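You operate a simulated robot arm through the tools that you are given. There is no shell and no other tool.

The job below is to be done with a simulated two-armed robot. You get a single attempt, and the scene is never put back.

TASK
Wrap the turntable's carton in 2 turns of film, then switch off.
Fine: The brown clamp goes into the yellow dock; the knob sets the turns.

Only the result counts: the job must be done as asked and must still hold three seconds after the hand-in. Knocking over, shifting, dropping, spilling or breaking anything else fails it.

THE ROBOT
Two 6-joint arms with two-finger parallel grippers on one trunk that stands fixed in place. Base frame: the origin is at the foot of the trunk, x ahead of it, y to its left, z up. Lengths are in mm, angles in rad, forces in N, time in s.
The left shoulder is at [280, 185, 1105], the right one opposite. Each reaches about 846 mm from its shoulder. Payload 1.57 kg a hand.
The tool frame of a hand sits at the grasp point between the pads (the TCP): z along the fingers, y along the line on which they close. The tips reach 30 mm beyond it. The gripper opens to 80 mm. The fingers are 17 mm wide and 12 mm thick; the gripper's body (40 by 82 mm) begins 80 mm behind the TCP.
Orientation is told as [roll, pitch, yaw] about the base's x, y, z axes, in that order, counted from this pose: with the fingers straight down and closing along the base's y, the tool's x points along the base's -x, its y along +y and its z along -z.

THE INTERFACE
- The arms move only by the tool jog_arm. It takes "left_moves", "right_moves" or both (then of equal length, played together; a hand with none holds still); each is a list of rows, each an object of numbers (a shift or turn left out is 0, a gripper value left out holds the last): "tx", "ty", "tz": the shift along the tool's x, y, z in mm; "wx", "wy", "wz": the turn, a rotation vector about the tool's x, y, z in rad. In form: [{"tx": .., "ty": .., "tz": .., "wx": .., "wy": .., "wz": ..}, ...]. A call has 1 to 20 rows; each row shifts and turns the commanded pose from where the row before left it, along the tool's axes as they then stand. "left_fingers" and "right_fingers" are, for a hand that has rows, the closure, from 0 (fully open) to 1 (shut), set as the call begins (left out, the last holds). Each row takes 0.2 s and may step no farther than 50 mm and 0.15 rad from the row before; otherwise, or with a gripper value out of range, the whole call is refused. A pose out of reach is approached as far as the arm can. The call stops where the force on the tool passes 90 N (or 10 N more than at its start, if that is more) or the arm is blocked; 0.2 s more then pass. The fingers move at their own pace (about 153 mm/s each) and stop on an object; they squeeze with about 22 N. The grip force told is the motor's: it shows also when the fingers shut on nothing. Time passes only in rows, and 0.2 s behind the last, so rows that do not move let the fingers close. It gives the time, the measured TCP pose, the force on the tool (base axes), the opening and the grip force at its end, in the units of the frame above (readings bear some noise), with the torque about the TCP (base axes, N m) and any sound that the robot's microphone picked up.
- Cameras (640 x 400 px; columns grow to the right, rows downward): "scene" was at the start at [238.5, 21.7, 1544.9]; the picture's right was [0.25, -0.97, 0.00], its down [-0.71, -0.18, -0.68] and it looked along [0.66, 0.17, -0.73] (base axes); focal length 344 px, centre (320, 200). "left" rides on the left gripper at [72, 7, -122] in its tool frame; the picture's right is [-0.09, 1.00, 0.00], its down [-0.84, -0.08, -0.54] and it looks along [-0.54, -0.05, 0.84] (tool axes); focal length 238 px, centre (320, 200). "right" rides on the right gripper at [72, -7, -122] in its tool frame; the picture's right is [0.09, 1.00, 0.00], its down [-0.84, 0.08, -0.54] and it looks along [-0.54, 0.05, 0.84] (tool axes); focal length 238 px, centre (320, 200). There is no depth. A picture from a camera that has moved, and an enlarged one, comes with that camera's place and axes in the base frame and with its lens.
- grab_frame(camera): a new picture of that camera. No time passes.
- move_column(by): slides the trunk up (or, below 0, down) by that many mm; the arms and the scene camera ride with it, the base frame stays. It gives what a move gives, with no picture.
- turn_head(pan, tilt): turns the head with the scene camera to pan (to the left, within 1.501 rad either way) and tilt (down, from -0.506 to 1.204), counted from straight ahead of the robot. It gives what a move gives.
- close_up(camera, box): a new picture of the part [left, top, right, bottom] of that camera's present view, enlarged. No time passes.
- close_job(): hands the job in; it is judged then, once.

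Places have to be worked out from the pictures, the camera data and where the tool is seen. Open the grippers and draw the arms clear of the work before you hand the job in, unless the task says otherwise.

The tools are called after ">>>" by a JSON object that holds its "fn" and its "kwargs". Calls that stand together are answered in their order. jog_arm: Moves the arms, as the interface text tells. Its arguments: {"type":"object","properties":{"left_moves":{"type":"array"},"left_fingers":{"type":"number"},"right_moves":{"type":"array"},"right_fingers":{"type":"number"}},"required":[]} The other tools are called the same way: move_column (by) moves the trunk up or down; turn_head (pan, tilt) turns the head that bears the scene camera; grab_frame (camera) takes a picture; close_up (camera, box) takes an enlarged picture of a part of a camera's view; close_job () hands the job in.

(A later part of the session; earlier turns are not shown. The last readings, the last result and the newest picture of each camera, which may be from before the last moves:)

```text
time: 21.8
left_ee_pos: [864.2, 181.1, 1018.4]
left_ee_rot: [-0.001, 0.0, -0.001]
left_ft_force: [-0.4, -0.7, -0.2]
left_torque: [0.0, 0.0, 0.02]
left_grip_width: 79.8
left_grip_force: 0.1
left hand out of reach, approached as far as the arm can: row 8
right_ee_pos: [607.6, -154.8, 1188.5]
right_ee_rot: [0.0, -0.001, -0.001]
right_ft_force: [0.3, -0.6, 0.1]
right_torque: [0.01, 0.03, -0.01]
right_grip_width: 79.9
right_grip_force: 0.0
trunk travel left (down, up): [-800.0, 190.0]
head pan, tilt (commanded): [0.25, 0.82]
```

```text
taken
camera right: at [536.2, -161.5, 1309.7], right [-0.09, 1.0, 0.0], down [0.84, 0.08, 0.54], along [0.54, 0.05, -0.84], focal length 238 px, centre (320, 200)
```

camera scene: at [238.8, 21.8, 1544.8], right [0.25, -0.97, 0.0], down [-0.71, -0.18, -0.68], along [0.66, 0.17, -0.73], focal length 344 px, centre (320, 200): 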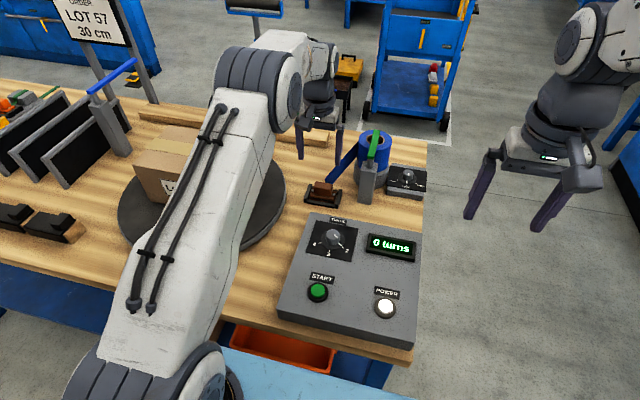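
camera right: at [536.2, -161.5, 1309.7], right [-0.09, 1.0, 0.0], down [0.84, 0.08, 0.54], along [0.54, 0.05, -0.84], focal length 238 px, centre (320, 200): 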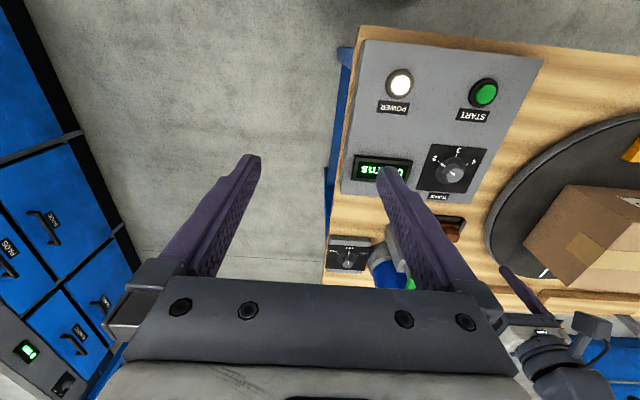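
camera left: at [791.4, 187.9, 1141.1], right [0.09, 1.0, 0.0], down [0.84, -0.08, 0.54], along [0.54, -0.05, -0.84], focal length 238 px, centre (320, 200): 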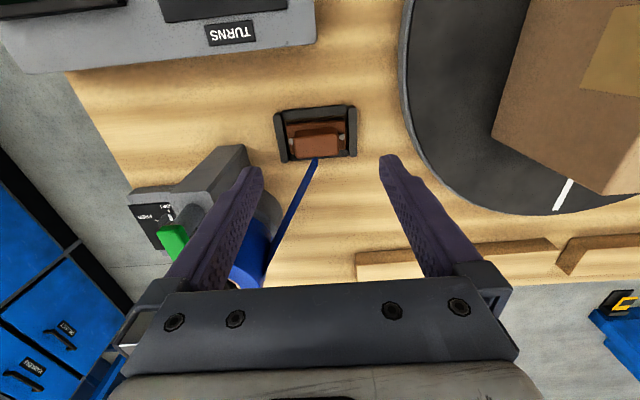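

The left arm hit its reach limit at height, stopping at x=864. I'll zoom on the clamp from here and look at the sign behind.

>>> {"fn": "close_up", "kwargs": {"camera": "left", "box": [255, 90, 375, 180]}}

>>> {"fn": "close_up", "kwargs": {"camera": "left", "box": [110, 130, 330, 290]}}

>>> {"fn": "close_up", "kwargs": {"camera": "scene", "box": [50, 0, 190, 90]}}

```text
4.44 times, centred on (315, 135) of left
camera zoom: at [791.4, 187.9, 1141.1], right [0.09, 1.0, 0.0], down [0.84, -0.08, 0.54], along [0.54, -0.05, -0.84], focal length 1059 px, centre (342, 489)
```

zoom: 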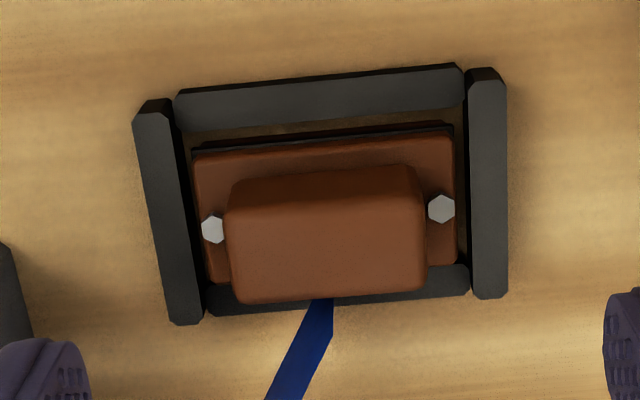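

```text
2.50 times, centred on (220, 210) of left
camera zoom: at [791.4, 187.9, 1141.1], right [0.09, 1.0, 0.0], down [0.84, -0.08, 0.54], along [0.54, -0.05, -0.84], focal length 596 px, centre (570, 175)
```

zoom: 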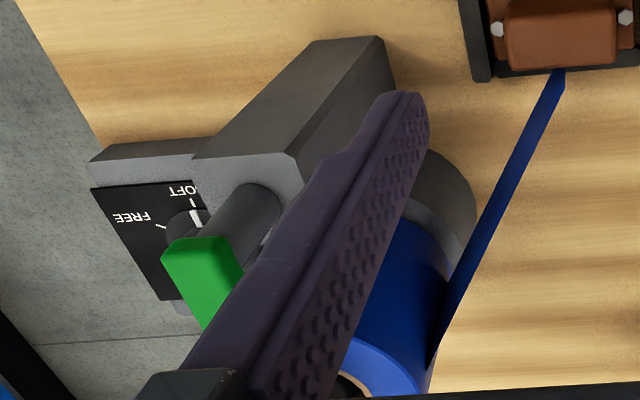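

```text
4.44 times, centred on (120, 45) of scene
camera zoom: at [238.8, 21.8, 1544.8], right [0.25, -0.97, 0.0], down [-0.71, -0.18, -0.68], along [0.66, 0.17, -0.73], focal length 1531 px, centre (1209, 889)
```

zoom: 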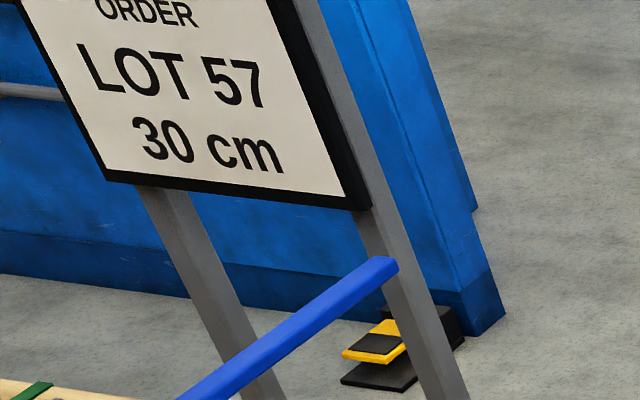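

The clamp is a brown plate with a block on top, lying in a four-bar frame; the block centre is about [886,175]. The order sign (LOT 57, 30 cm) belongs to something else. I'll centre over the block and descend partway.

>>> {"fn": "jog_arm", "kwargs": {"left_moves": [{"tx": -11, "ty": -3, "tz": 20}, {"tx": -11, "ty": -3, "tz": 20}, {"tz": 18}, {}]}}

>>> {"fn": "grab_frame", "kwargs": {"camera": "left"}}

>>> {"fn": "close_up", "kwargs": {"camera": "scene", "box": [280, 110, 400, 220]}}

>>> {"fn": "close_up", "kwargs": {"camera": "right", "box": [400, 200, 640, 400]}}

```text
time: 22.8
left_ee_pos: [886.0, 175.2, 957.8]
left_ee_rot: [-0.002, 0.001, 0.0]
left_ft_force: [0.6, 0.5, -0.4]
left_torque: [0.0, 0.03, -0.01]
left_grip_width: 80.1
left_grip_force: 0.1
right_ee_pos: [607.5, -153.8, 1189.3]
right_ee_rot: [0.002, 0.0, 0.0]
right_ft_force: [0.5, -0.4, -0.7]
right_torque: [-0.01, -0.02, 0.0]
right_grip_width: 79.9
right_grip_force: 0.1
trunk travel left (down, up): [-800.0, 190.0]
head pan, tilt (commanded): [0.25, 0.82]
```

```text
taken
camera left: at [813.1, 180.8, 1081.5], right [0.09, 1.0, 0.0], down [0.84, -0.08, 0.54], along [0.54, -0.05, -0.84], focal length 238 px, centre (320, 200)
```

left: 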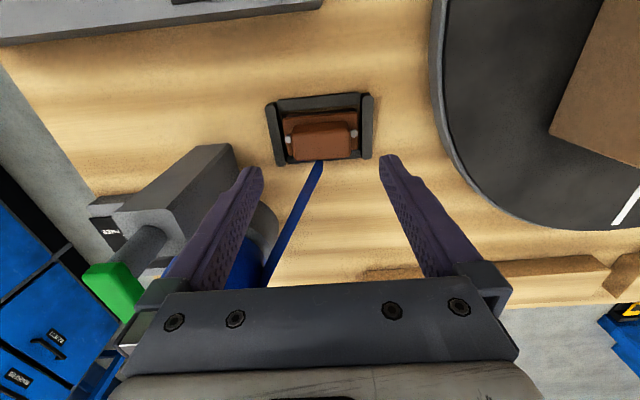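

```text
3.64 times, centred on (340, 165) of scene
camera zoom: at [238.6, 21.8, 1544.9], right [0.25, -0.97, 0.0], down [-0.71, -0.18, -0.68], along [0.66, 0.17, -0.73], focal length 1253 px, centre (247, 327)
```

zoom: 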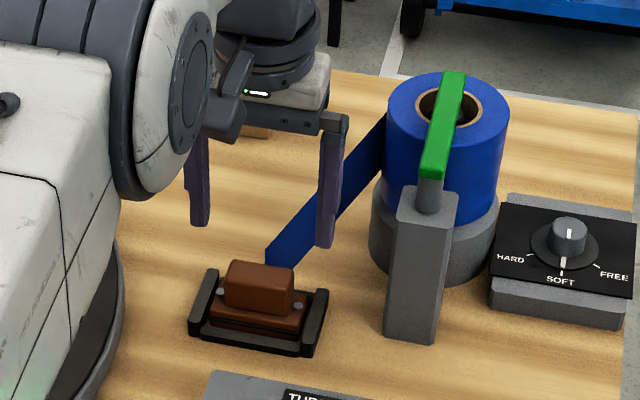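

```text
2.00 times, centred on (520, 300) of right
camera zoom: at [536.0, -161.6, 1309.8], right [-0.09, 1.0, 0.0], down [0.84, 0.08, 0.54], along [0.54, 0.05, -0.84], focal length 477 px, centre (-80, 0)
```

zoom: 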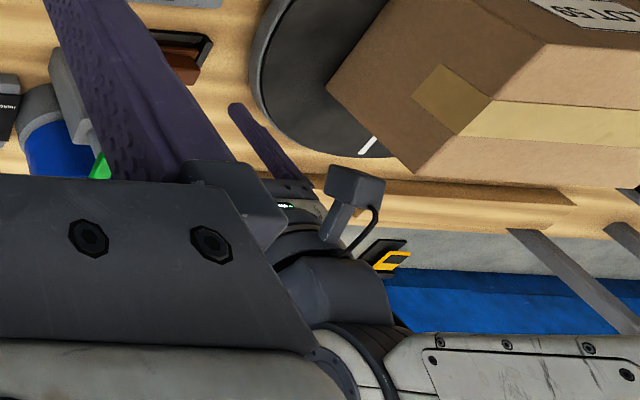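

The scene view confirms my camera model; the block is about [883,175] with its top at z≈890. Zooming the left view to check centring before descending.

>>> {"fn": "close_up", "kwargs": {"camera": "left", "box": [240, 80, 400, 190]}}

```text
3.64 times, centred on (320, 135) of left
camera zoom: at [813.1, 180.8, 1081.5], right [0.09, 1.0, 0.0], down [0.84, -0.08, 0.54], along [0.54, -0.05, -0.84], focal length 867 px, centre (320, 436)
```

zoom: 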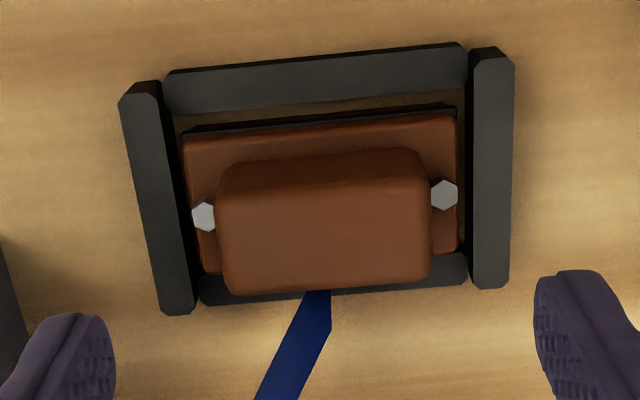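

The block centre is confirmed at [882.7,175.7], width 49 mm, with bolt heads beside it that the tips must stay above. I'll descend to just above grasp depth.

>>> {"fn": "jog_arm", "kwargs": {"left_moves": [{"tx": 3, "ty": 0.4, "tz": 25}, {"tz": 25}, {}]}}

>>> {"fn": "close_up", "kwargs": {"camera": "left", "box": [220, 80, 420, 220]}}

>>> {"fn": "close_up", "kwargs": {"camera": "scene", "box": [285, 150, 365, 220]}}

```text
time: 23.6
left_ee_pos: [884.8, 172.3, 909.4]
left_ee_rot: [0.001, -0.001, 0.0]
left_ft_force: [0.1, -0.7, -0.4]
left_torque: [-0.03, -0.03, -0.01]
left_grip_width: 80.0
left_grip_force: 0.0
right_ee_pos: [606.8, -155.1, 1188.2]
right_ee_rot: [0.001, 0.0, 0.0]
right_ft_force: [-0.3, -0.7, 0.3]
right_torque: [-0.06, -0.02, -0.01]
right_grip_width: 80.0
right_grip_force: 0.0
trunk travel left (down, up): [-800.0, 190.0]
head pan, tilt (commanded): [0.25, 0.82]
```

```text
2.86 times, centred on (320, 150) of left
camera zoom: at [811.0, 179.6, 1031.0], right [0.09, 1.0, 0.0], down [0.84, -0.08, 0.54], along [0.54, -0.05, -0.84], focal length 681 px, centre (320, 343)
```

zoom: 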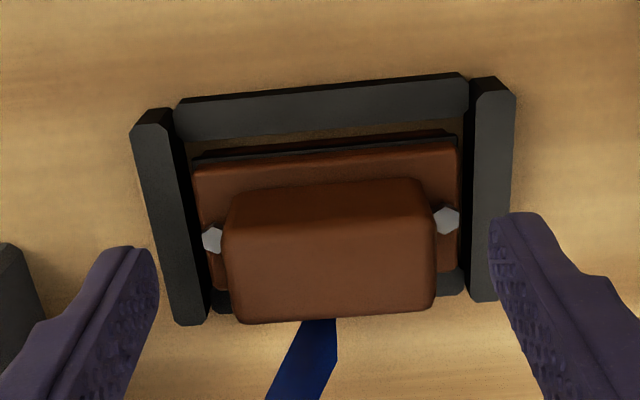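

```text
5.71 times, centred on (325, 185) of scene
camera zoom: at [238.7, 21.8, 1544.8], right [0.25, -0.97, 0.0], down [-0.71, -0.18, -0.68], along [0.66, 0.17, -0.73], focal length 1968 px, centre (291, 286)
```

zoom: 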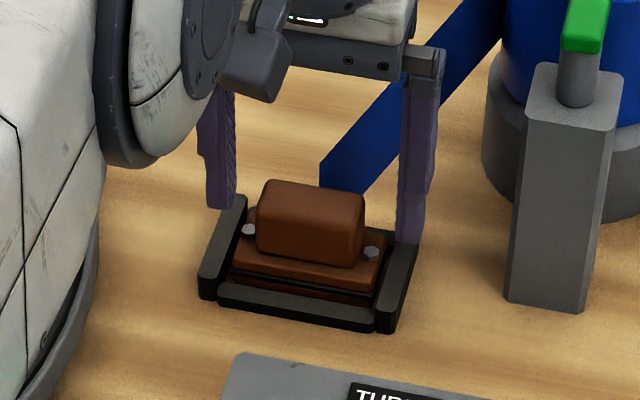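

The block is about 3 mm toward +y of the finger midline. I'll correct, go down 6 mm more, and check.

>>> {"fn": "jog_arm", "kwargs": {"left_moves": [{"tx": 0.5, "ty": 2.5, "tz": 3}, {"tz": 3}, {}]}}

>>> {"fn": "close_up", "kwargs": {"camera": "left", "box": [220, 80, 420, 220]}}

>>> {"fn": "close_up", "kwargs": {"camera": "scene", "box": [285, 150, 365, 220]}}

```text
time: 24.4
left_ee_pos: [883.3, 175.7, 902.1]
left_ee_rot: [0.0, -0.002, 0.0]
left_ft_force: [0.0, -0.7, 0.5]
left_torque: [0.02, 0.02, -0.01]
left_grip_width: 80.1
left_grip_force: 0.0
right_ee_pos: [607.0, -155.0, 1188.0]
right_ee_rot: [0.002, 0.0, -0.001]
right_ft_force: [0.6, 0.0, -0.7]
right_torque: [-0.02, -0.06, 0.01]
right_grip_width: 80.2
right_grip_force: 0.0
trunk travel left (down, up): [-800.0, 190.0]
head pan, tilt (commanded): [0.25, 0.82]
```

```text
2.86 times, centred on (320, 150) of left
camera zoom: at [809.6, 183.3, 1025.4], right [0.09, 1.0, 0.0], down [0.84, -0.08, 0.54], along [0.54, -0.05, -0.84], focal length 681 px, centre (320, 343)
```

zoom: 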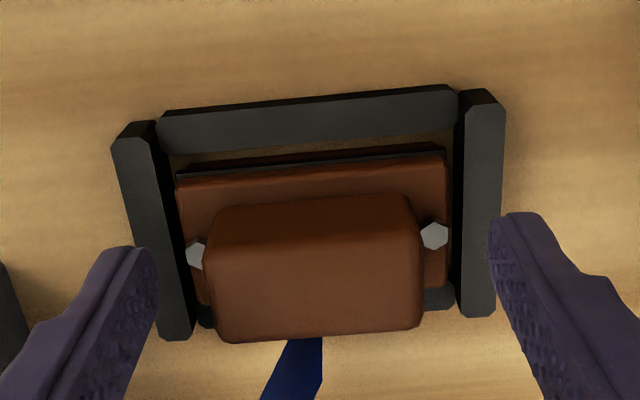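

```text
5.71 times, centred on (325, 185) of scene
camera zoom: at [238.6, 21.8, 1544.9], right [0.25, -0.97, 0.0], down [-0.71, -0.18, -0.68], along [0.66, 0.17, -0.73], focal length 1968 px, centre (291, 286)
```

zoom: 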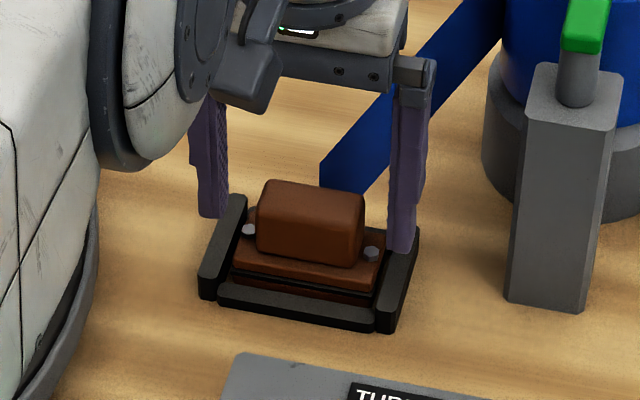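

The block is centred now and the tips are just above the bolt heads. I'll raise 1 mm for margin and close on the block.

>>> {"fn": "jog_arm", "kwargs": {"left_moves": [{"tz": -1}, {}, {}], "left_fingers": 1}}

>>> {"fn": "close_up", "kwargs": {"camera": "left", "box": [220, 80, 420, 220]}}

>>> {"fn": "close_up", "kwargs": {"camera": "scene", "box": [285, 150, 365, 220]}}

```text
time: 25.2
left_ee_pos: [882.4, 177.0, 905.3]
left_ee_rot: [0.0, 0.001, 0.0]
left_ft_force: [0.4, 0.3, 0.2]
left_torque: [-0.01, 0.02, 0.01]
left_grip_width: 49.4
left_grip_force: 21.7
right_ee_pos: [607.2, -156.2, 1187.8]
right_ee_rot: [0.001, -0.002, 0.0]
right_ft_force: [-0.1, -0.2, 0.4]
right_torque: [0.01, -0.01, 0.01]
right_grip_width: 79.9
right_grip_force: 0.0
trunk travel left (down, up): [-800.0, 190.0]
head pan, tilt (commanded): [0.25, 0.82]
```

```text
2.86 times, centred on (320, 150) of left
camera zoom: at [809.5, 183.7, 1026.4], right [0.09, 1.0, 0.0], down [0.84, -0.08, 0.54], along [0.54, -0.05, -0.84], focal length 681 px, centre (320, 343)
```

zoom: 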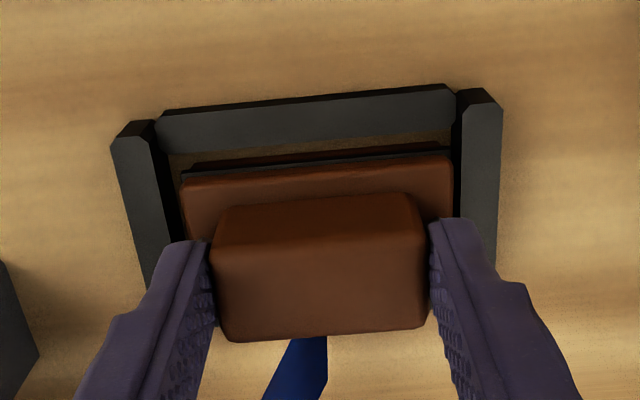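

```text
5.71 times, centred on (325, 185) of scene
camera zoom: at [238.6, 21.8, 1544.9], right [0.25, -0.97, 0.0], down [-0.71, -0.18, -0.68], along [0.66, 0.17, -0.73], focal length 1968 px, centre (291, 286)
```

zoom: 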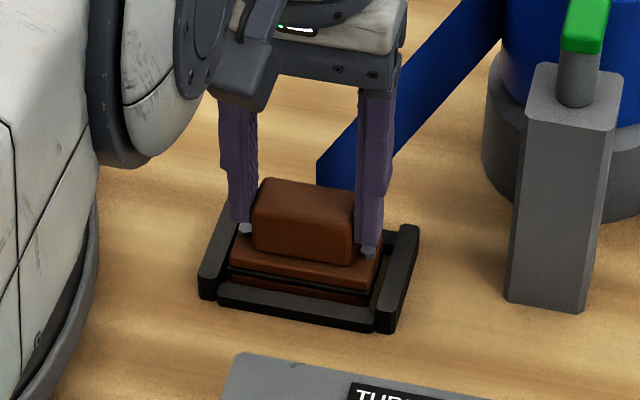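

The block is gripped (49.4 mm). I'll lift gently and watch the force for film resistance.

>>> {"fn": "jog_arm", "kwargs": {"left_moves": [{"tz": -5}, {"tz": -10}, {"tz": -10}, {}]}}

>>> {"fn": "close_up", "kwargs": {"camera": "scene", "box": [270, 110, 400, 220]}}

>>> {"fn": "close_up", "kwargs": {"camera": "left", "box": [220, 80, 420, 220]}}

```text
time: 26.2
left_ee_pos: [881.6, 176.1, 929.8]
left_ee_rot: [0.001, 0.002, -0.001]
left_ft_force: [-0.1, -0.4, -1.1]
left_torque: [-0.01, -0.02, 0.03]
left_grip_width: 49.6
left_grip_force: 21.7
right_ee_pos: [607.7, -155.5, 1187.7]
right_ee_rot: [0.0, -0.002, 0.0]
right_ft_force: [1.2, 0.1, 0.2]
right_torque: [0.0, 0.02, 0.03]
right_grip_width: 79.9
right_grip_force: 0.0
trunk travel left (down, up): [-800.0, 190.0]
head pan, tilt (commanded): [0.25, 0.82]
```

```text
3.64 times, centred on (335, 165) of scene
camera zoom: at [238.5, 21.7, 1544.9], right [0.25, -0.97, 0.0], down [-0.71, -0.18, -0.68], along [0.66, 0.17, -0.73], focal length 1253 px, centre (266, 327)
```

zoom: 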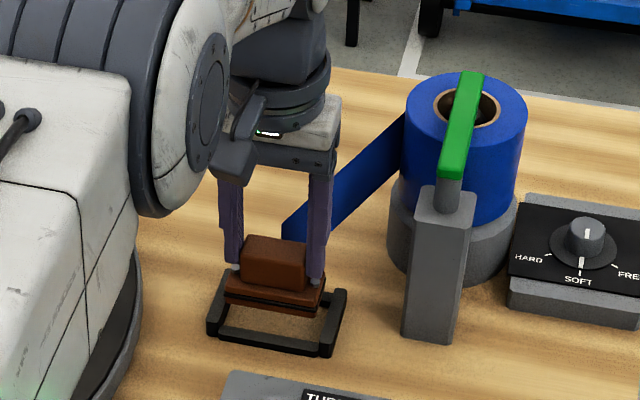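

```text
2.86 times, centred on (320, 150) of left
camera zoom: at [808.6, 183.6, 1052.0], right [0.09, 1.0, 0.0], down [0.84, -0.08, 0.54], along [0.54, -0.05, -0.84], focal length 681 px, centre (320, 343)
```

zoom: 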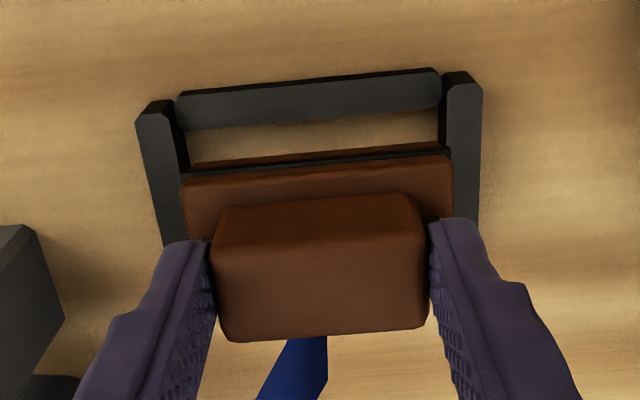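

The clamp lifted out freely and the film follows. I estimate the carton occupies x 739–900, y 378–620 (top z≈990), so I'll carry the clamp around its front. First I'll raise and move toward -x, monitoring the force.

>>> {"fn": "jog_arm", "kwargs": {"left_moves": [{"tz": -25}, {"tz": -30}, {"tx": 25, "ty": 9}, {"tx": 25, "ty": 9}, {"tx": 25, "ty": 9}, {"tx": 25, "ty": 9}, {}]}}

>>> {"fn": "grab_frame", "kwargs": {"camera": "scene"}}

>>> {"fn": "grab_frame", "kwargs": {"camera": "left"}}

```text
time: 27.8
left_ee_pos: [782.0, 213.7, 984.9]
left_ee_rot: [0.0, 0.0, 0.0]
left_ft_force: [0.5, 0.0, -0.7]
left_torque: [0.0, -0.04, 0.02]
left_grip_width: 49.3
left_grip_force: 21.9
right_ee_pos: [607.1, -155.1, 1187.9]
right_ee_rot: [0.0, 0.0, -0.001]
right_ft_force: [-0.5, 0.3, 0.6]
right_torque: [0.01, -0.02, 0.03]
right_grip_width: 80.3
right_grip_force: 0.0
trunk travel left (down, up): [-800.0, 190.0]
head pan, tilt (commanded): [0.25, 0.82]
```

```text
taken
camera scene: at [238.4, 21.8, 1544.9], right [0.25, -0.97, 0.0], down [-0.71, -0.18, -0.68], along [0.66, 0.17, -0.73], focal length 344 px, centre (320, 200)
```

scene: 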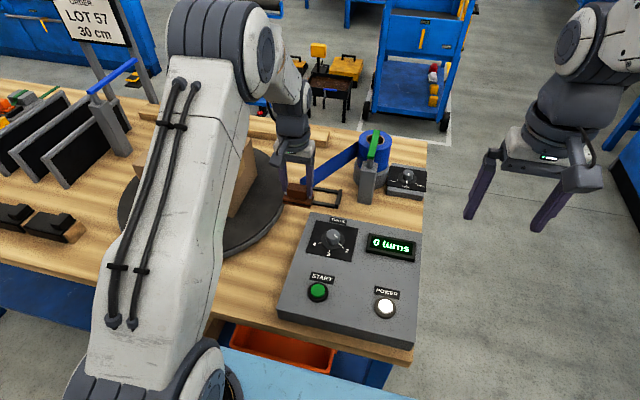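

```text
taken
camera left: at [708.1, 220.3, 1106.6], right [0.09, 1.0, 0.0], down [0.84, -0.08, 0.54], along [0.54, -0.05, -0.84], focal length 238 px, centre (320, 200)
```

left: 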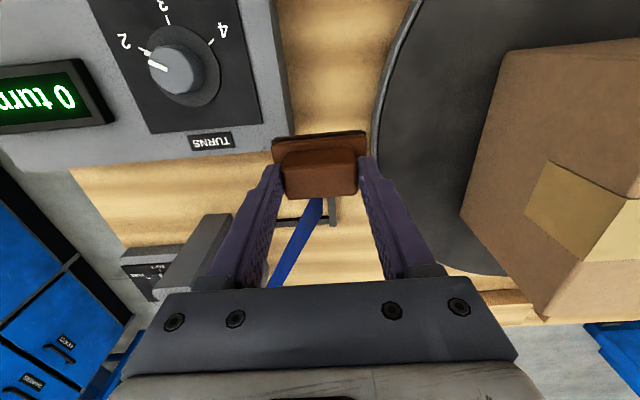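

No resistance from the film so far. I'll continue around the carton's front corner.

>>> {"fn": "jog_arm", "kwargs": {"left_moves": [{"tx": 25.5, "ty": 9}, {"tx": 25.5, "ty": 9}, {"tx": 25.5, "ty": 9}, {"tx": 25.5, "ty": 9}, {"tx": 8, "ty": 25}, {"tx": 8, "ty": 25}, {"tx": 8, "ty": 25}, {"tx": 8, "ty": 25}, {}]}}

>>> {"fn": "grab_frame", "kwargs": {"camera": "scene"}}

>>> {"fn": "grab_frame", "kwargs": {"camera": "left"}}

```text
time: 29.8
left_ee_pos: [648.9, 348.8, 983.4]
left_ee_rot: [0.002, 0.0, 0.0]
left_ft_force: [0.6, -0.3, 0.0]
left_torque: [-0.01, 0.01, 0.02]
left_grip_width: 49.5
left_grip_force: 22.1
right_ee_pos: [607.1, -155.2, 1188.0]
right_ee_rot: [0.0, -0.001, 0.0]
right_ft_force: [0.2, 0.3, -0.4]
right_torque: [0.01, -0.02, -0.01]
right_grip_width: 79.9
right_grip_force: 0.0
trunk travel left (down, up): [-800.0, 190.0]
head pan, tilt (commanded): [0.25, 0.82]
```

```text
taken
camera scene: at [238.5, 22.0, 1544.9], right [0.25, -0.97, 0.0], down [-0.71, -0.18, -0.68], along [0.66, 0.17, -0.73], focal length 344 px, centre (320, 200)
```

scene: 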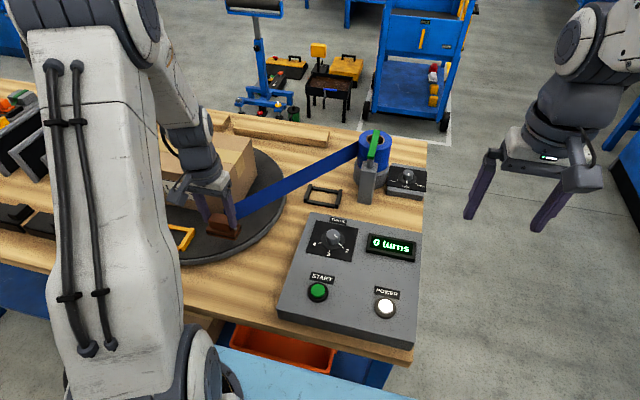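

```text
taken
camera left: at [575.5, 356.3, 1106.2], right [0.09, 1.0, 0.0], down [0.84, -0.08, 0.54], along [0.54, -0.05, -0.84], focal length 238 px, centre (320, 200)
```

left: 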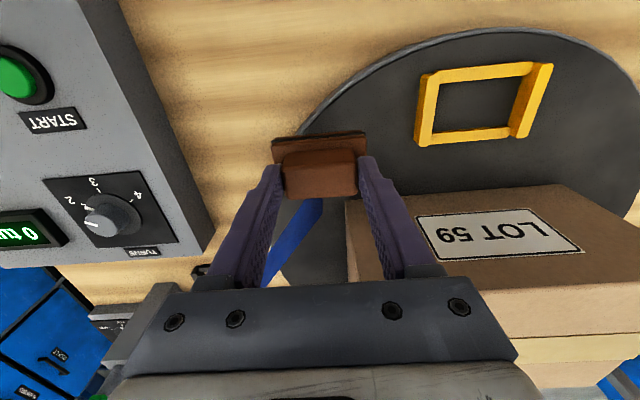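

The film pays out freely. The dock is now clearly visible in the left view; I'll zoom to compute its position precisely.

>>> {"fn": "close_up", "kwargs": {"camera": "left", "box": [400, 45, 560, 155]}}

>>> {"fn": "close_up", "kwargs": {"camera": "left", "box": [250, 120, 390, 220]}}

```text
3.64 times, centred on (480, 100) of left
camera zoom: at [575.5, 356.3, 1106.2], right [0.09, 1.0, 0.0], down [0.84, -0.08, 0.54], along [0.54, -0.05, -0.84], focal length 867 px, centre (-262, 564)
```

zoom: 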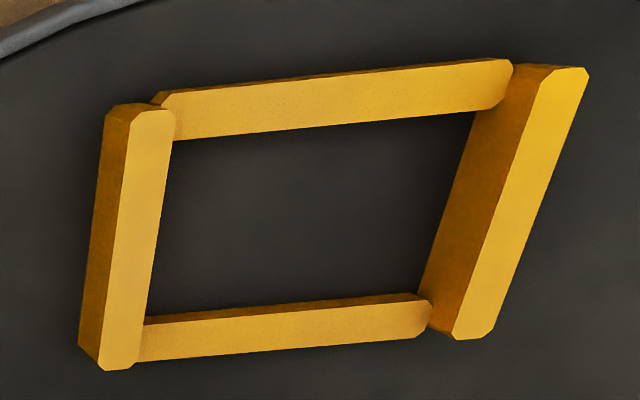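

```text
4.00 times, centred on (320, 170) of left
camera zoom: at [575.5, 356.3, 1106.2], right [0.09, 1.0, 0.0], down [0.84, -0.08, 0.54], along [0.54, -0.05, -0.84], focal length 953 px, centre (320, 320)
```

zoom: 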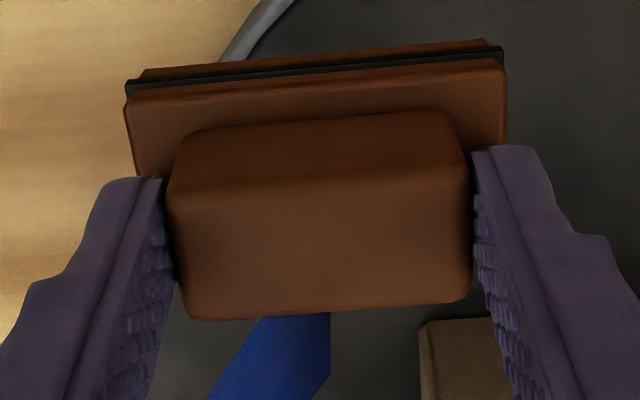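

The dock's four bar ends work out to a centre near [632,490.5] with bar tops around z=890 and yaw near 0. I'll move above it at the current height.

>>> {"fn": "jog_arm", "kwargs": {"left_moves": [{"tx": 3.4, "ty": 28.3}, {"tx": 3.4, "ty": 28.3}, {"tx": 3.4, "ty": 28.3}, {"tx": 3.4, "ty": 28.3}, {"tx": 3.4, "ty": 28.3}, {}]}}

>>> {"fn": "grab_frame", "kwargs": {"camera": "scene"}}

>>> {"fn": "grab_frame", "kwargs": {"camera": "left"}}

>>> {"fn": "close_up", "kwargs": {"camera": "left", "box": [220, 80, 420, 220]}}

```text
time: 31.2
left_ee_pos: [633.0, 491.4, 983.3]
left_ee_rot: [-0.001, -0.001, 0.002]
left_ft_force: [0.2, 0.3, -1.2]
left_torque: [-0.01, 0.0, 0.03]
left_grip_width: 49.2
left_grip_force: 21.7
right_ee_pos: [605.8, -155.4, 1188.2]
right_ee_rot: [0.0, 0.0, -0.001]
right_ft_force: [-0.6, -0.3, -0.8]
right_torque: [-0.02, 0.01, -0.01]
right_grip_width: 80.0
right_grip_force: 0.2
trunk travel left (down, up): [-800.0, 190.0]
head pan, tilt (commanded): [0.25, 0.82]
```

```text
taken
camera scene: at [238.5, 22.1, 1544.9], right [0.25, -0.97, 0.0], down [-0.71, -0.18, -0.68], along [0.66, 0.17, -0.73], focal length 344 px, centre (320, 200)
```

scene: 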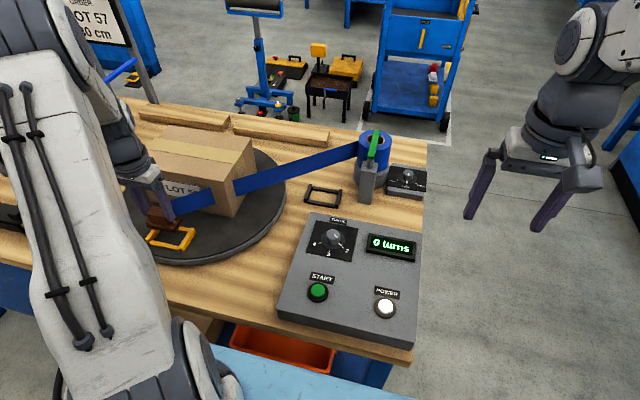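

```text
taken
camera left: at [559.7, 498.1, 1105.8], right [0.09, 1.0, 0.0], down [0.84, -0.08, 0.54], along [0.54, -0.05, -0.84], focal length 238 px, centre (320, 200)
```

left: 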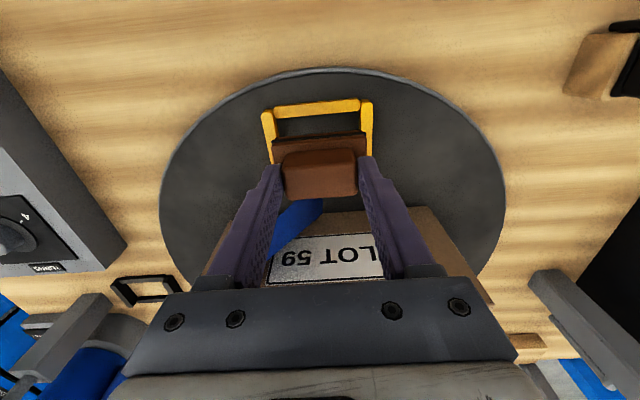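

```text
2.86 times, centred on (320, 150) of left
camera zoom: at [559.7, 498.1, 1105.8], right [0.09, 1.0, 0.0], down [0.84, -0.08, 0.54], along [0.54, -0.05, -0.84], focal length 681 px, centre (320, 343)
```

zoom: 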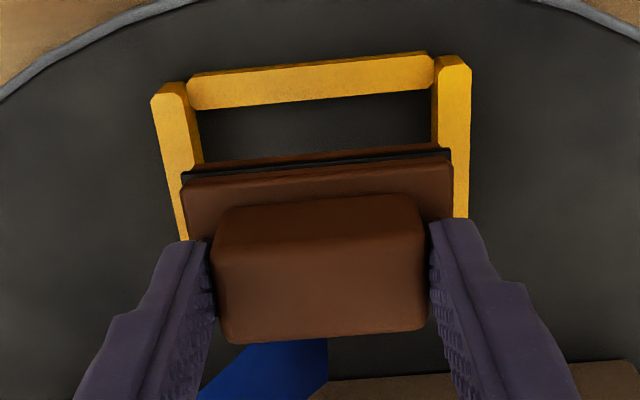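

The dock appears in the wrist view with the same geometry as the black cradle did after lift-off: offset only about 0.5 mm in y, ~45 mm above rest. The film also drapes around the carton corner. I'll go down 20 mm and compare with the reference view.

>>> {"fn": "jog_arm", "kwargs": {"left_moves": [{"ty": 0.5, "tz": 10}, {"tz": 9.7}, {}]}}

>>> {"fn": "close_up", "kwargs": {"camera": "left", "box": [220, 80, 420, 220]}}

>>> {"fn": "close_up", "kwargs": {"camera": "scene", "box": [110, 160, 230, 270]}}

```text
time: 32.0
left_ee_pos: [632.7, 490.7, 964.3]
left_ee_rot: [0.0, 0.0, -0.001]
left_ft_force: [-0.1, 0.1, 0.0]
left_torque: [0.0, -0.03, -0.01]
left_grip_width: 49.1
left_grip_force: 21.8
right_ee_pos: [606.8, -154.9, 1188.4]
right_ee_rot: [-0.001, -0.001, 0.001]
right_ft_force: [0.2, 0.1, 0.1]
right_torque: [0.0, 0.02, 0.0]
right_grip_width: 80.2
right_grip_force: 0.0
trunk travel left (down, up): [-800.0, 190.0]
head pan, tilt (commanded): [0.25, 0.82]
```

```text
2.86 times, centred on (320, 150) of left
camera zoom: at [558.9, 497.9, 1086.0], right [0.09, 1.0, 0.0], down [0.84, -0.08, 0.54], along [0.54, -0.05, -0.84], focal length 681 px, centre (320, 343)
```

zoom: 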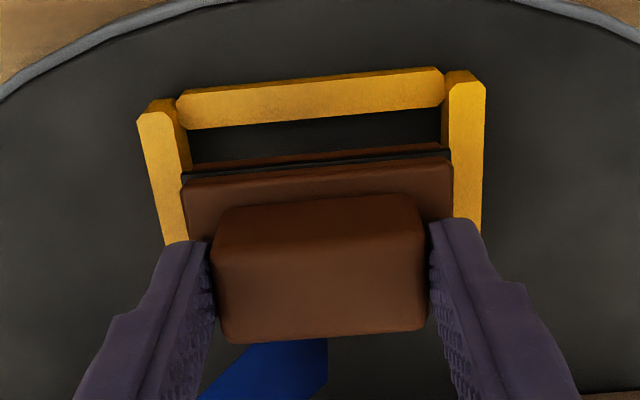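

```text
3.64 times, centred on (170, 215) of scene
camera zoom: at [238.6, 21.9, 1544.9], right [0.25, -0.97, 0.0], down [-0.71, -0.18, -0.68], along [0.66, 0.17, -0.73], focal length 1253 px, centre (866, 146)
```

zoom: 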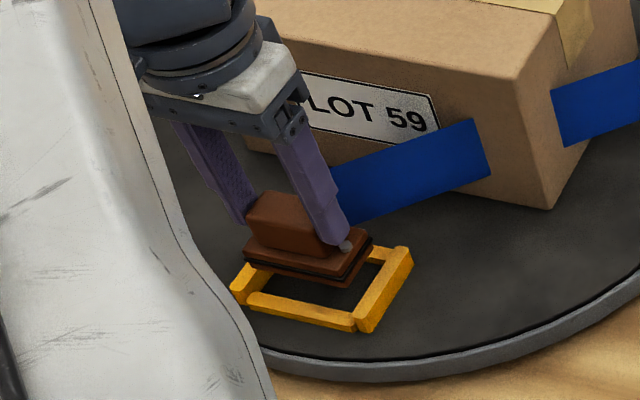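

The view now matches the reference to within about 0.5 mm. I'll descend into the dock in small steps while watching the force.

>>> {"fn": "jog_arm", "kwargs": {"left_moves": [{"tz": 5}, {"tz": 4}, {"tz": 3}, {}]}}

>>> {"fn": "close_up", "kwargs": {"camera": "left", "box": [220, 80, 420, 220]}}

>>> {"fn": "close_up", "kwargs": {"camera": "scene", "box": [130, 190, 210, 260]}}

```text
time: 33.0
left_ee_pos: [630.7, 490.3, 951.5]
left_ee_rot: [0.001, -0.001, 0.0]
left_ft_force: [0.5, -0.4, -1.9]
left_torque: [0.01, -0.01, -0.01]
left_grip_width: 49.5
left_grip_force: 22.5
right_ee_pos: [607.5, -153.7, 1187.4]
right_ee_rot: [0.001, -0.001, 0.0]
right_ft_force: [0.6, -0.2, 0.4]
right_torque: [-0.05, 0.03, 0.03]
right_grip_width: 79.7
right_grip_force: 0.1
trunk travel left (down, up): [-800.0, 190.0]
head pan, tilt (commanded): [0.25, 0.82]
```

```text
2.86 times, centred on (320, 150) of left
camera zoom: at [557.9, 497.8, 1074.2], right [0.09, 1.0, 0.0], down [0.84, -0.08, 0.54], along [0.54, -0.05, -0.84], focal length 681 px, centre (320, 343)
```

zoom: 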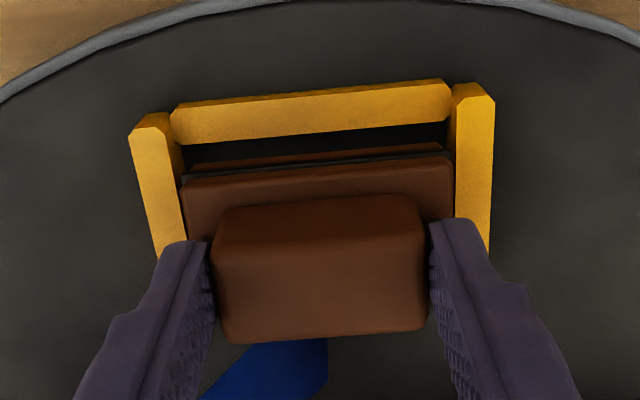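

```text
5.71 times, centred on (170, 225) of scene
camera zoom: at [238.6, 21.9, 1544.9], right [0.25, -0.97, 0.0], down [-0.71, -0.18, -0.68], along [0.66, 0.17, -0.73], focal length 1968 px, centre (1177, 57)
```

zoom: 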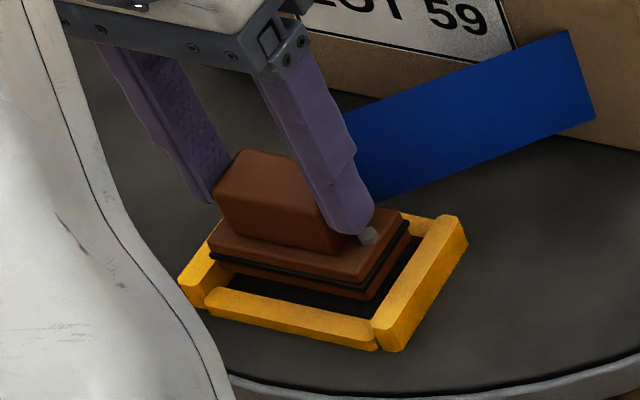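

It's entering the dock with no side force. I'll continue down in small steps to seat it.

>>> {"fn": "jog_arm", "kwargs": {"left_moves": [{"tz": 3}, {"tz": 3}, {"tz": 2}, {}]}}

>>> {"fn": "close_up", "kwargs": {"camera": "left", "box": [220, 80, 420, 220]}}

>>> {"fn": "close_up", "kwargs": {"camera": "scene", "box": [130, 190, 210, 260]}}

```text
time: 34.0
left_ee_pos: [630.3, 490.8, 944.5]
left_ee_rot: [-0.001, -0.001, 0.0]
left_ft_force: [0.2, -0.9, -0.5]
left_torque: [0.01, 0.02, 0.0]
left_grip_width: 49.0
left_grip_force: 22.3
right_ee_pos: [606.8, -153.9, 1187.5]
right_ee_rot: [0.0, -0.001, 0.001]
right_ft_force: [0.4, -0.5, 0.6]
right_torque: [0.02, -0.02, -0.01]
right_grip_width: 79.9
right_grip_force: 0.1
trunk travel left (down, up): [-800.0, 190.0]
head pan, tilt (commanded): [0.25, 0.82]
```

```text
2.86 times, centred on (320, 150) of left
camera zoom: at [558.2, 498.1, 1066.9], right [0.09, 1.0, 0.0], down [0.84, -0.08, 0.54], along [0.54, -0.05, -0.84], focal length 681 px, centre (320, 343)
```

zoom: 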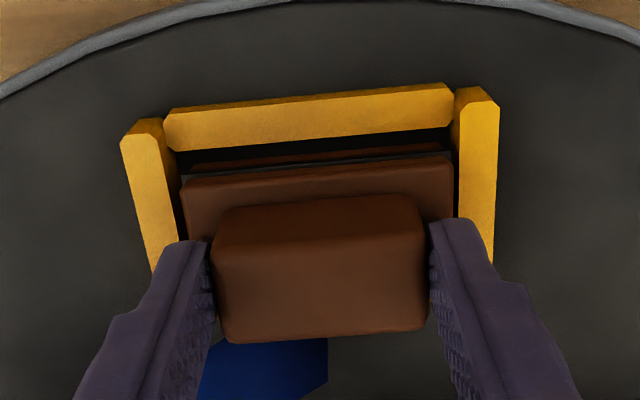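

```text
5.71 times, centred on (170, 225) of scene
camera zoom: at [238.6, 21.9, 1544.9], right [0.25, -0.97, 0.0], down [-0.71, -0.18, -0.68], along [0.66, 0.17, -0.73], focal length 1968 px, centre (1177, 57)
```

zoom: 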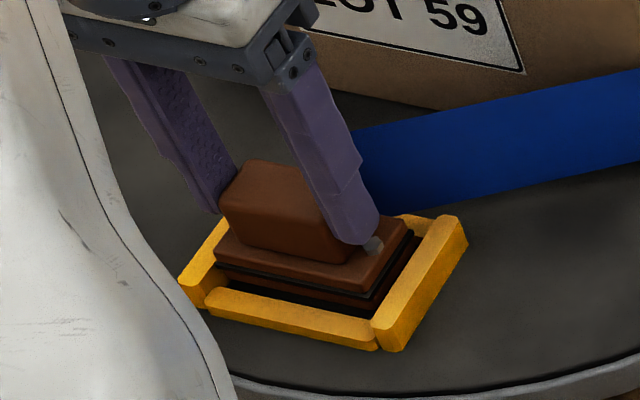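

Still no contact; about 5 mm remain by the view scale. Continuing down slowly until it seats.

>>> {"fn": "jog_arm", "kwargs": {"left_moves": [{"tz": 2}, {"tz": 1.5}, {}]}}

>>> {"fn": "close_up", "kwargs": {"camera": "left", "box": [220, 80, 420, 220]}}

```text
time: 34.8
left_ee_pos: [631.5, 491.4, 940.1]
left_ee_rot: [-0.001, -0.001, 0.0]
left_ft_force: [0.3, 0.0, -0.7]
left_torque: [-0.01, 0.02, -0.01]
left_grip_width: 49.5
left_grip_force: 21.8
right_ee_pos: [606.5, -154.4, 1188.5]
right_ee_rot: [-0.002, 0.001, -0.001]
right_ft_force: [-0.2, -0.2, 0.5]
right_torque: [0.0, 0.02, 0.01]
right_grip_width: 80.0
right_grip_force: 0.0
trunk travel left (down, up): [-800.0, 190.0]
head pan, tilt (commanded): [0.25, 0.82]
```

```text
2.86 times, centred on (320, 150) of left
camera zoom: at [557.9, 498.0, 1063.1], right [0.09, 1.0, 0.0], down [0.84, -0.08, 0.54], along [0.54, -0.05, -0.84], focal length 681 px, centre (320, 343)
```

zoom: 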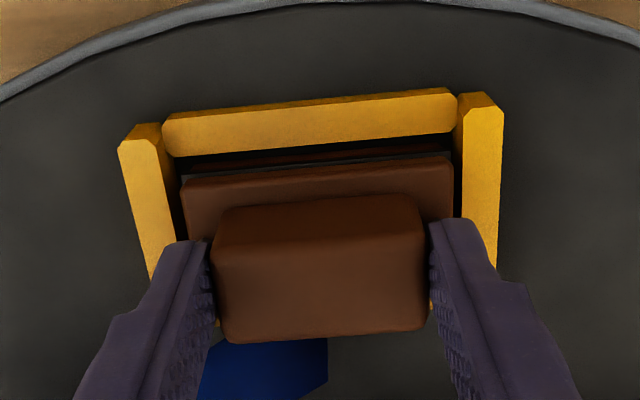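

>>> {"fn": "jog_arm", "kwargs": {"left_moves": [{"tz": 1}, {"tz": 1}, {}]}}

```text
time: 35.6
left_ee_pos: [632.5, 490.6, 938.6]
left_ee_rot: [0.0, 0.0, -0.001]
left_ft_force: [-0.5, -0.1, -1.2]
left_torque: [-0.02, -0.01, -0.02]
left_grip_width: 49.2
left_grip_force: 21.6
right_ee_pos: [607.3, -155.2, 1187.2]
right_ee_rot: [0.0, 0.001, 0.0]
right_ft_force: [0.2, -0.1, -0.2]
right_torque: [0.0, 0.02, 0.0]
right_grip_width: 80.1
right_grip_force: 0.1
trunk travel left (down, up): [-800.0, 190.0]
head pan, tilt (commanded): [0.25, 0.82]
```

No seating force yet (that last step and this one follow the same plan): I'll go on 1 mm at a time until contact is felt.

>>> {"fn": "jog_arm", "kwargs": {"left_moves": [{"tz": 1}, {"tz": 1}, {}]}}

>>> {"fn": "close_up", "kwargs": {"camera": "left", "box": [220, 80, 420, 220]}}

>>> {"fn": "close_up", "kwargs": {"camera": "scene", "box": [130, 190, 210, 260]}}

```text
time: 36.4
left_ee_pos: [631.1, 490.8, 937.0]
left_ee_rot: [0.0, 0.0, 0.0]
left_ft_force: [-0.8, 0.2, 5.4]
left_torque: [0.01, 0.1, 0.03]
left_grip_width: 49.4
left_grip_force: 21.9
right_ee_pos: [606.3, -155.3, 1188.5]
right_ee_rot: [0.0, 0.0, 0.0]
right_ft_force: [0.2, 0.2, -0.3]
right_torque: [0.02, -0.02, 0.01]
right_grip_width: 80.2
right_grip_force: 0.0
trunk travel left (down, up): [-800.0, 190.0]
head pan, tilt (commanded): [0.25, 0.82]
```

```text
2.86 times, centred on (320, 150) of left
camera zoom: at [558.0, 497.9, 1059.7], right [0.09, 1.0, 0.0], down [0.84, -0.08, 0.54], along [0.54, -0.05, -0.84], focal length 681 px, centre (320, 343)
```

zoom: 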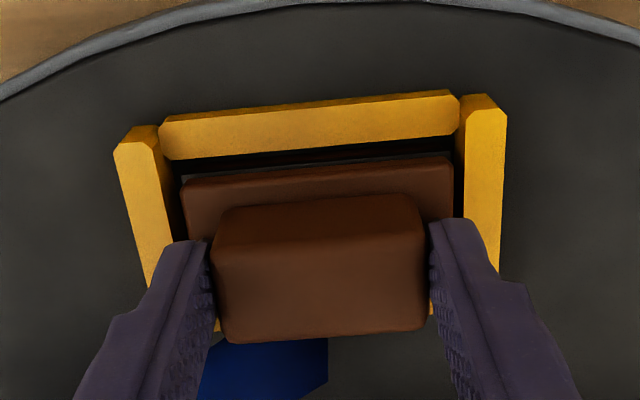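

```text
5.71 times, centred on (170, 225) of scene
camera zoom: at [238.3, 21.7, 1545.0], right [0.25, -0.97, 0.0], down [-0.71, -0.18, -0.68], along [0.66, 0.17, -0.73], focal length 1968 px, centre (1177, 57)
```

zoom: 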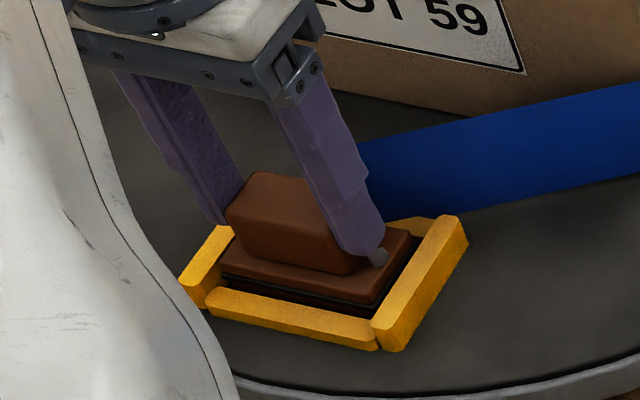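

A 5 N seating force and the frame scale matching the reference show the clamp is seated in the yellow dock. I'll open the fingers and check before lifting.

>>> {"fn": "jog_arm", "kwargs": {"left_moves": [{}, {}, {}], "left_fingers": 0.15}}

>>> {"fn": "close_up", "kwargs": {"camera": "left", "box": [220, 80, 420, 220]}}

>>> {"fn": "close_up", "kwargs": {"camera": "scene", "box": [130, 190, 210, 260]}}

```text
time: 37.2
left_ee_pos: [631.3, 491.1, 936.9]
left_ee_rot: [0.0, 0.0, -0.001]
left_ft_force: [0.6, -0.3, 0.0]
left_torque: [0.0, -0.02, 0.0]
left_grip_width: 68.1
left_grip_force: 0.1
right_ee_pos: [607.3, -155.0, 1187.9]
right_ee_rot: [0.001, 0.0, 0.0]
right_ft_force: [0.9, -0.1, 0.3]
right_torque: [-0.01, 0.01, 0.05]
right_grip_width: 79.8
right_grip_force: 0.1
trunk travel left (down, up): [-800.0, 190.0]
head pan, tilt (commanded): [0.25, 0.82]
```

```text
2.86 times, centred on (320, 150) of left
camera zoom: at [558.2, 497.7, 1059.1], right [0.09, 1.0, 0.0], down [0.84, -0.08, 0.54], along [0.54, -0.05, -0.84], focal length 681 px, centre (320, 343)
```

zoom: 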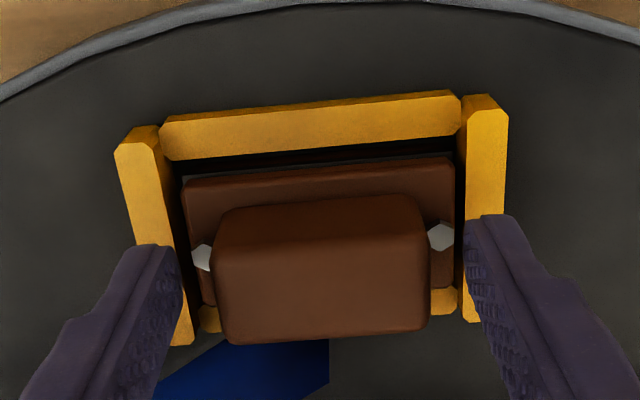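

```text
5.71 times, centred on (170, 225) of scene
camera zoom: at [238.5, 21.8, 1544.9], right [0.25, -0.97, 0.0], down [-0.71, -0.18, -0.68], along [0.66, 0.17, -0.73], focal length 1968 px, centre (1177, 57)
```

zoom: 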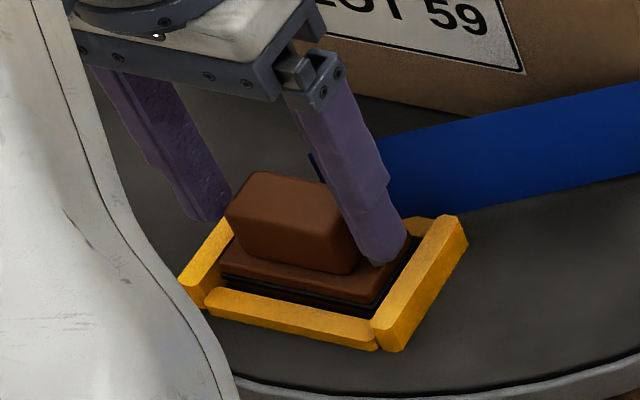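

The clamp stays seated with the fingers open. I'll lift the left hand straight up, then retract it high and toward the robot, away from the turntable.

>>> {"fn": "jog_arm", "kwargs": {"left_moves": [{"tz": -15}, {"tz": -40}, {"tz": -45}, {"tz": -45}, {"tz": -45}, {"tz": -45}, {"tx": 22, "ty": -30, "tz": -25}, {"tx": 22, "ty": -30, "tz": -25}, {"tx": 22, "ty": -30, "tz": -20}, {"tx": 22, "ty": -30, "tz": -18}, {"tx": 10, "ty": -30}, {}], "left_fingers": 0.15}}

>>> {"fn": "grab_frame", "kwargs": {"camera": "scene"}}

>>> {"fn": "grab_frame", "kwargs": {"camera": "left"}}

```text
time: 39.8
left_ee_pos: [533.5, 341.0, 1261.6]
left_ee_rot: [0.001, 0.0, 0.0]
left_ft_force: [-0.6, -0.6, 0.3]
left_torque: [0.01, -0.04, -0.02]
left_grip_width: 68.0
left_grip_force: 0.1
right_ee_pos: [606.8, -154.6, 1188.3]
right_ee_rot: [-0.001, 0.001, -0.001]
right_ft_force: [0.0, 0.3, 0.6]
right_torque: [0.02, 0.02, 0.01]
right_grip_width: 80.0
right_grip_force: 0.1
trunk travel left (down, up): [-800.0, 190.0]
head pan, tilt (commanded): [0.25, 0.82]
```

```text
taken
camera scene: at [238.4, 21.6, 1544.9], right [0.25, -0.97, 0.0], down [-0.71, -0.18, -0.68], along [0.66, 0.17, -0.73], focal length 344 px, centre (320, 200)
```

scene: 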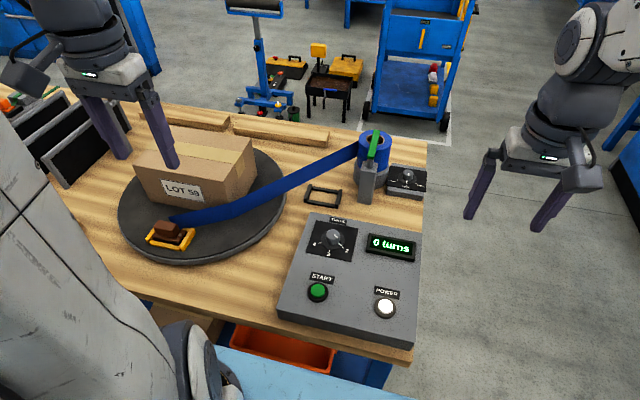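

```text
taken
camera left: at [458.7, 347.1, 1383.2], right [0.09, 1.0, 0.0], down [0.84, -0.08, 0.54], along [0.54, -0.05, -0.84], focal length 238 px, centre (320, 200)
```

left: 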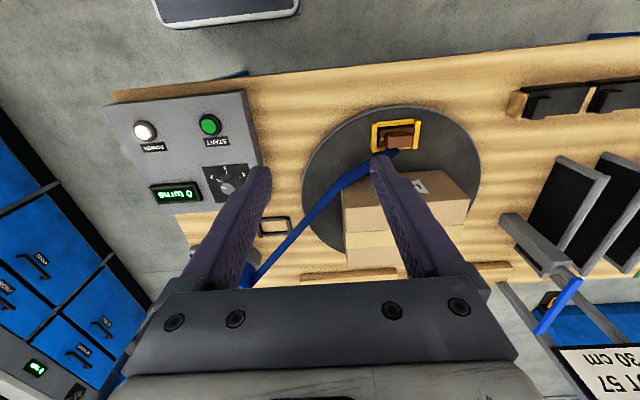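

Both arms are clear. I'll zoom on the clamp/film, the roll with its lever, and the brake box before starting.

>>> {"fn": "close_up", "kwargs": {"camera": "scene", "box": [110, 120, 310, 270]}}

>>> {"fn": "close_up", "kwargs": {"camera": "scene", "box": [290, 115, 440, 225]}}

```text
2.67 times, centred on (210, 195) of scene
camera zoom: at [238.4, 21.6, 1544.9], right [0.25, -0.97, 0.0], down [-0.71, -0.18, -0.68], along [0.66, 0.17, -0.73], focal length 919 px, centre (613, 213)
```

zoom: 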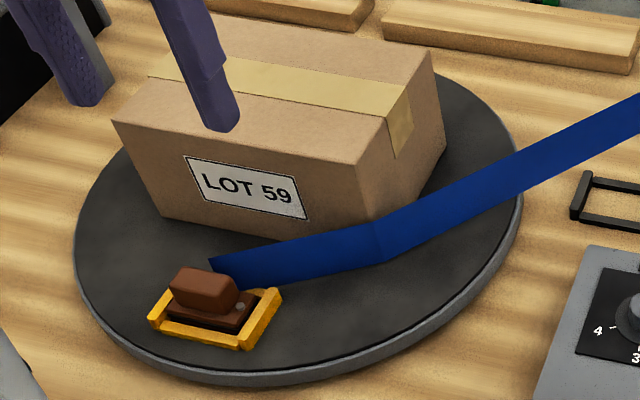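

```text
3.64 times, centred on (365, 170) of scene
camera zoom: at [238.4, 21.6, 1544.9], right [0.25, -0.97, 0.0], down [-0.71, -0.18, -0.68], along [0.66, 0.17, -0.73], focal length 1253 px, centre (156, 309)
```

zoom: 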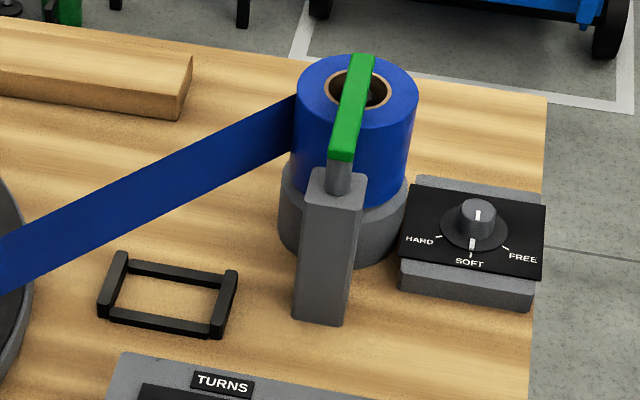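

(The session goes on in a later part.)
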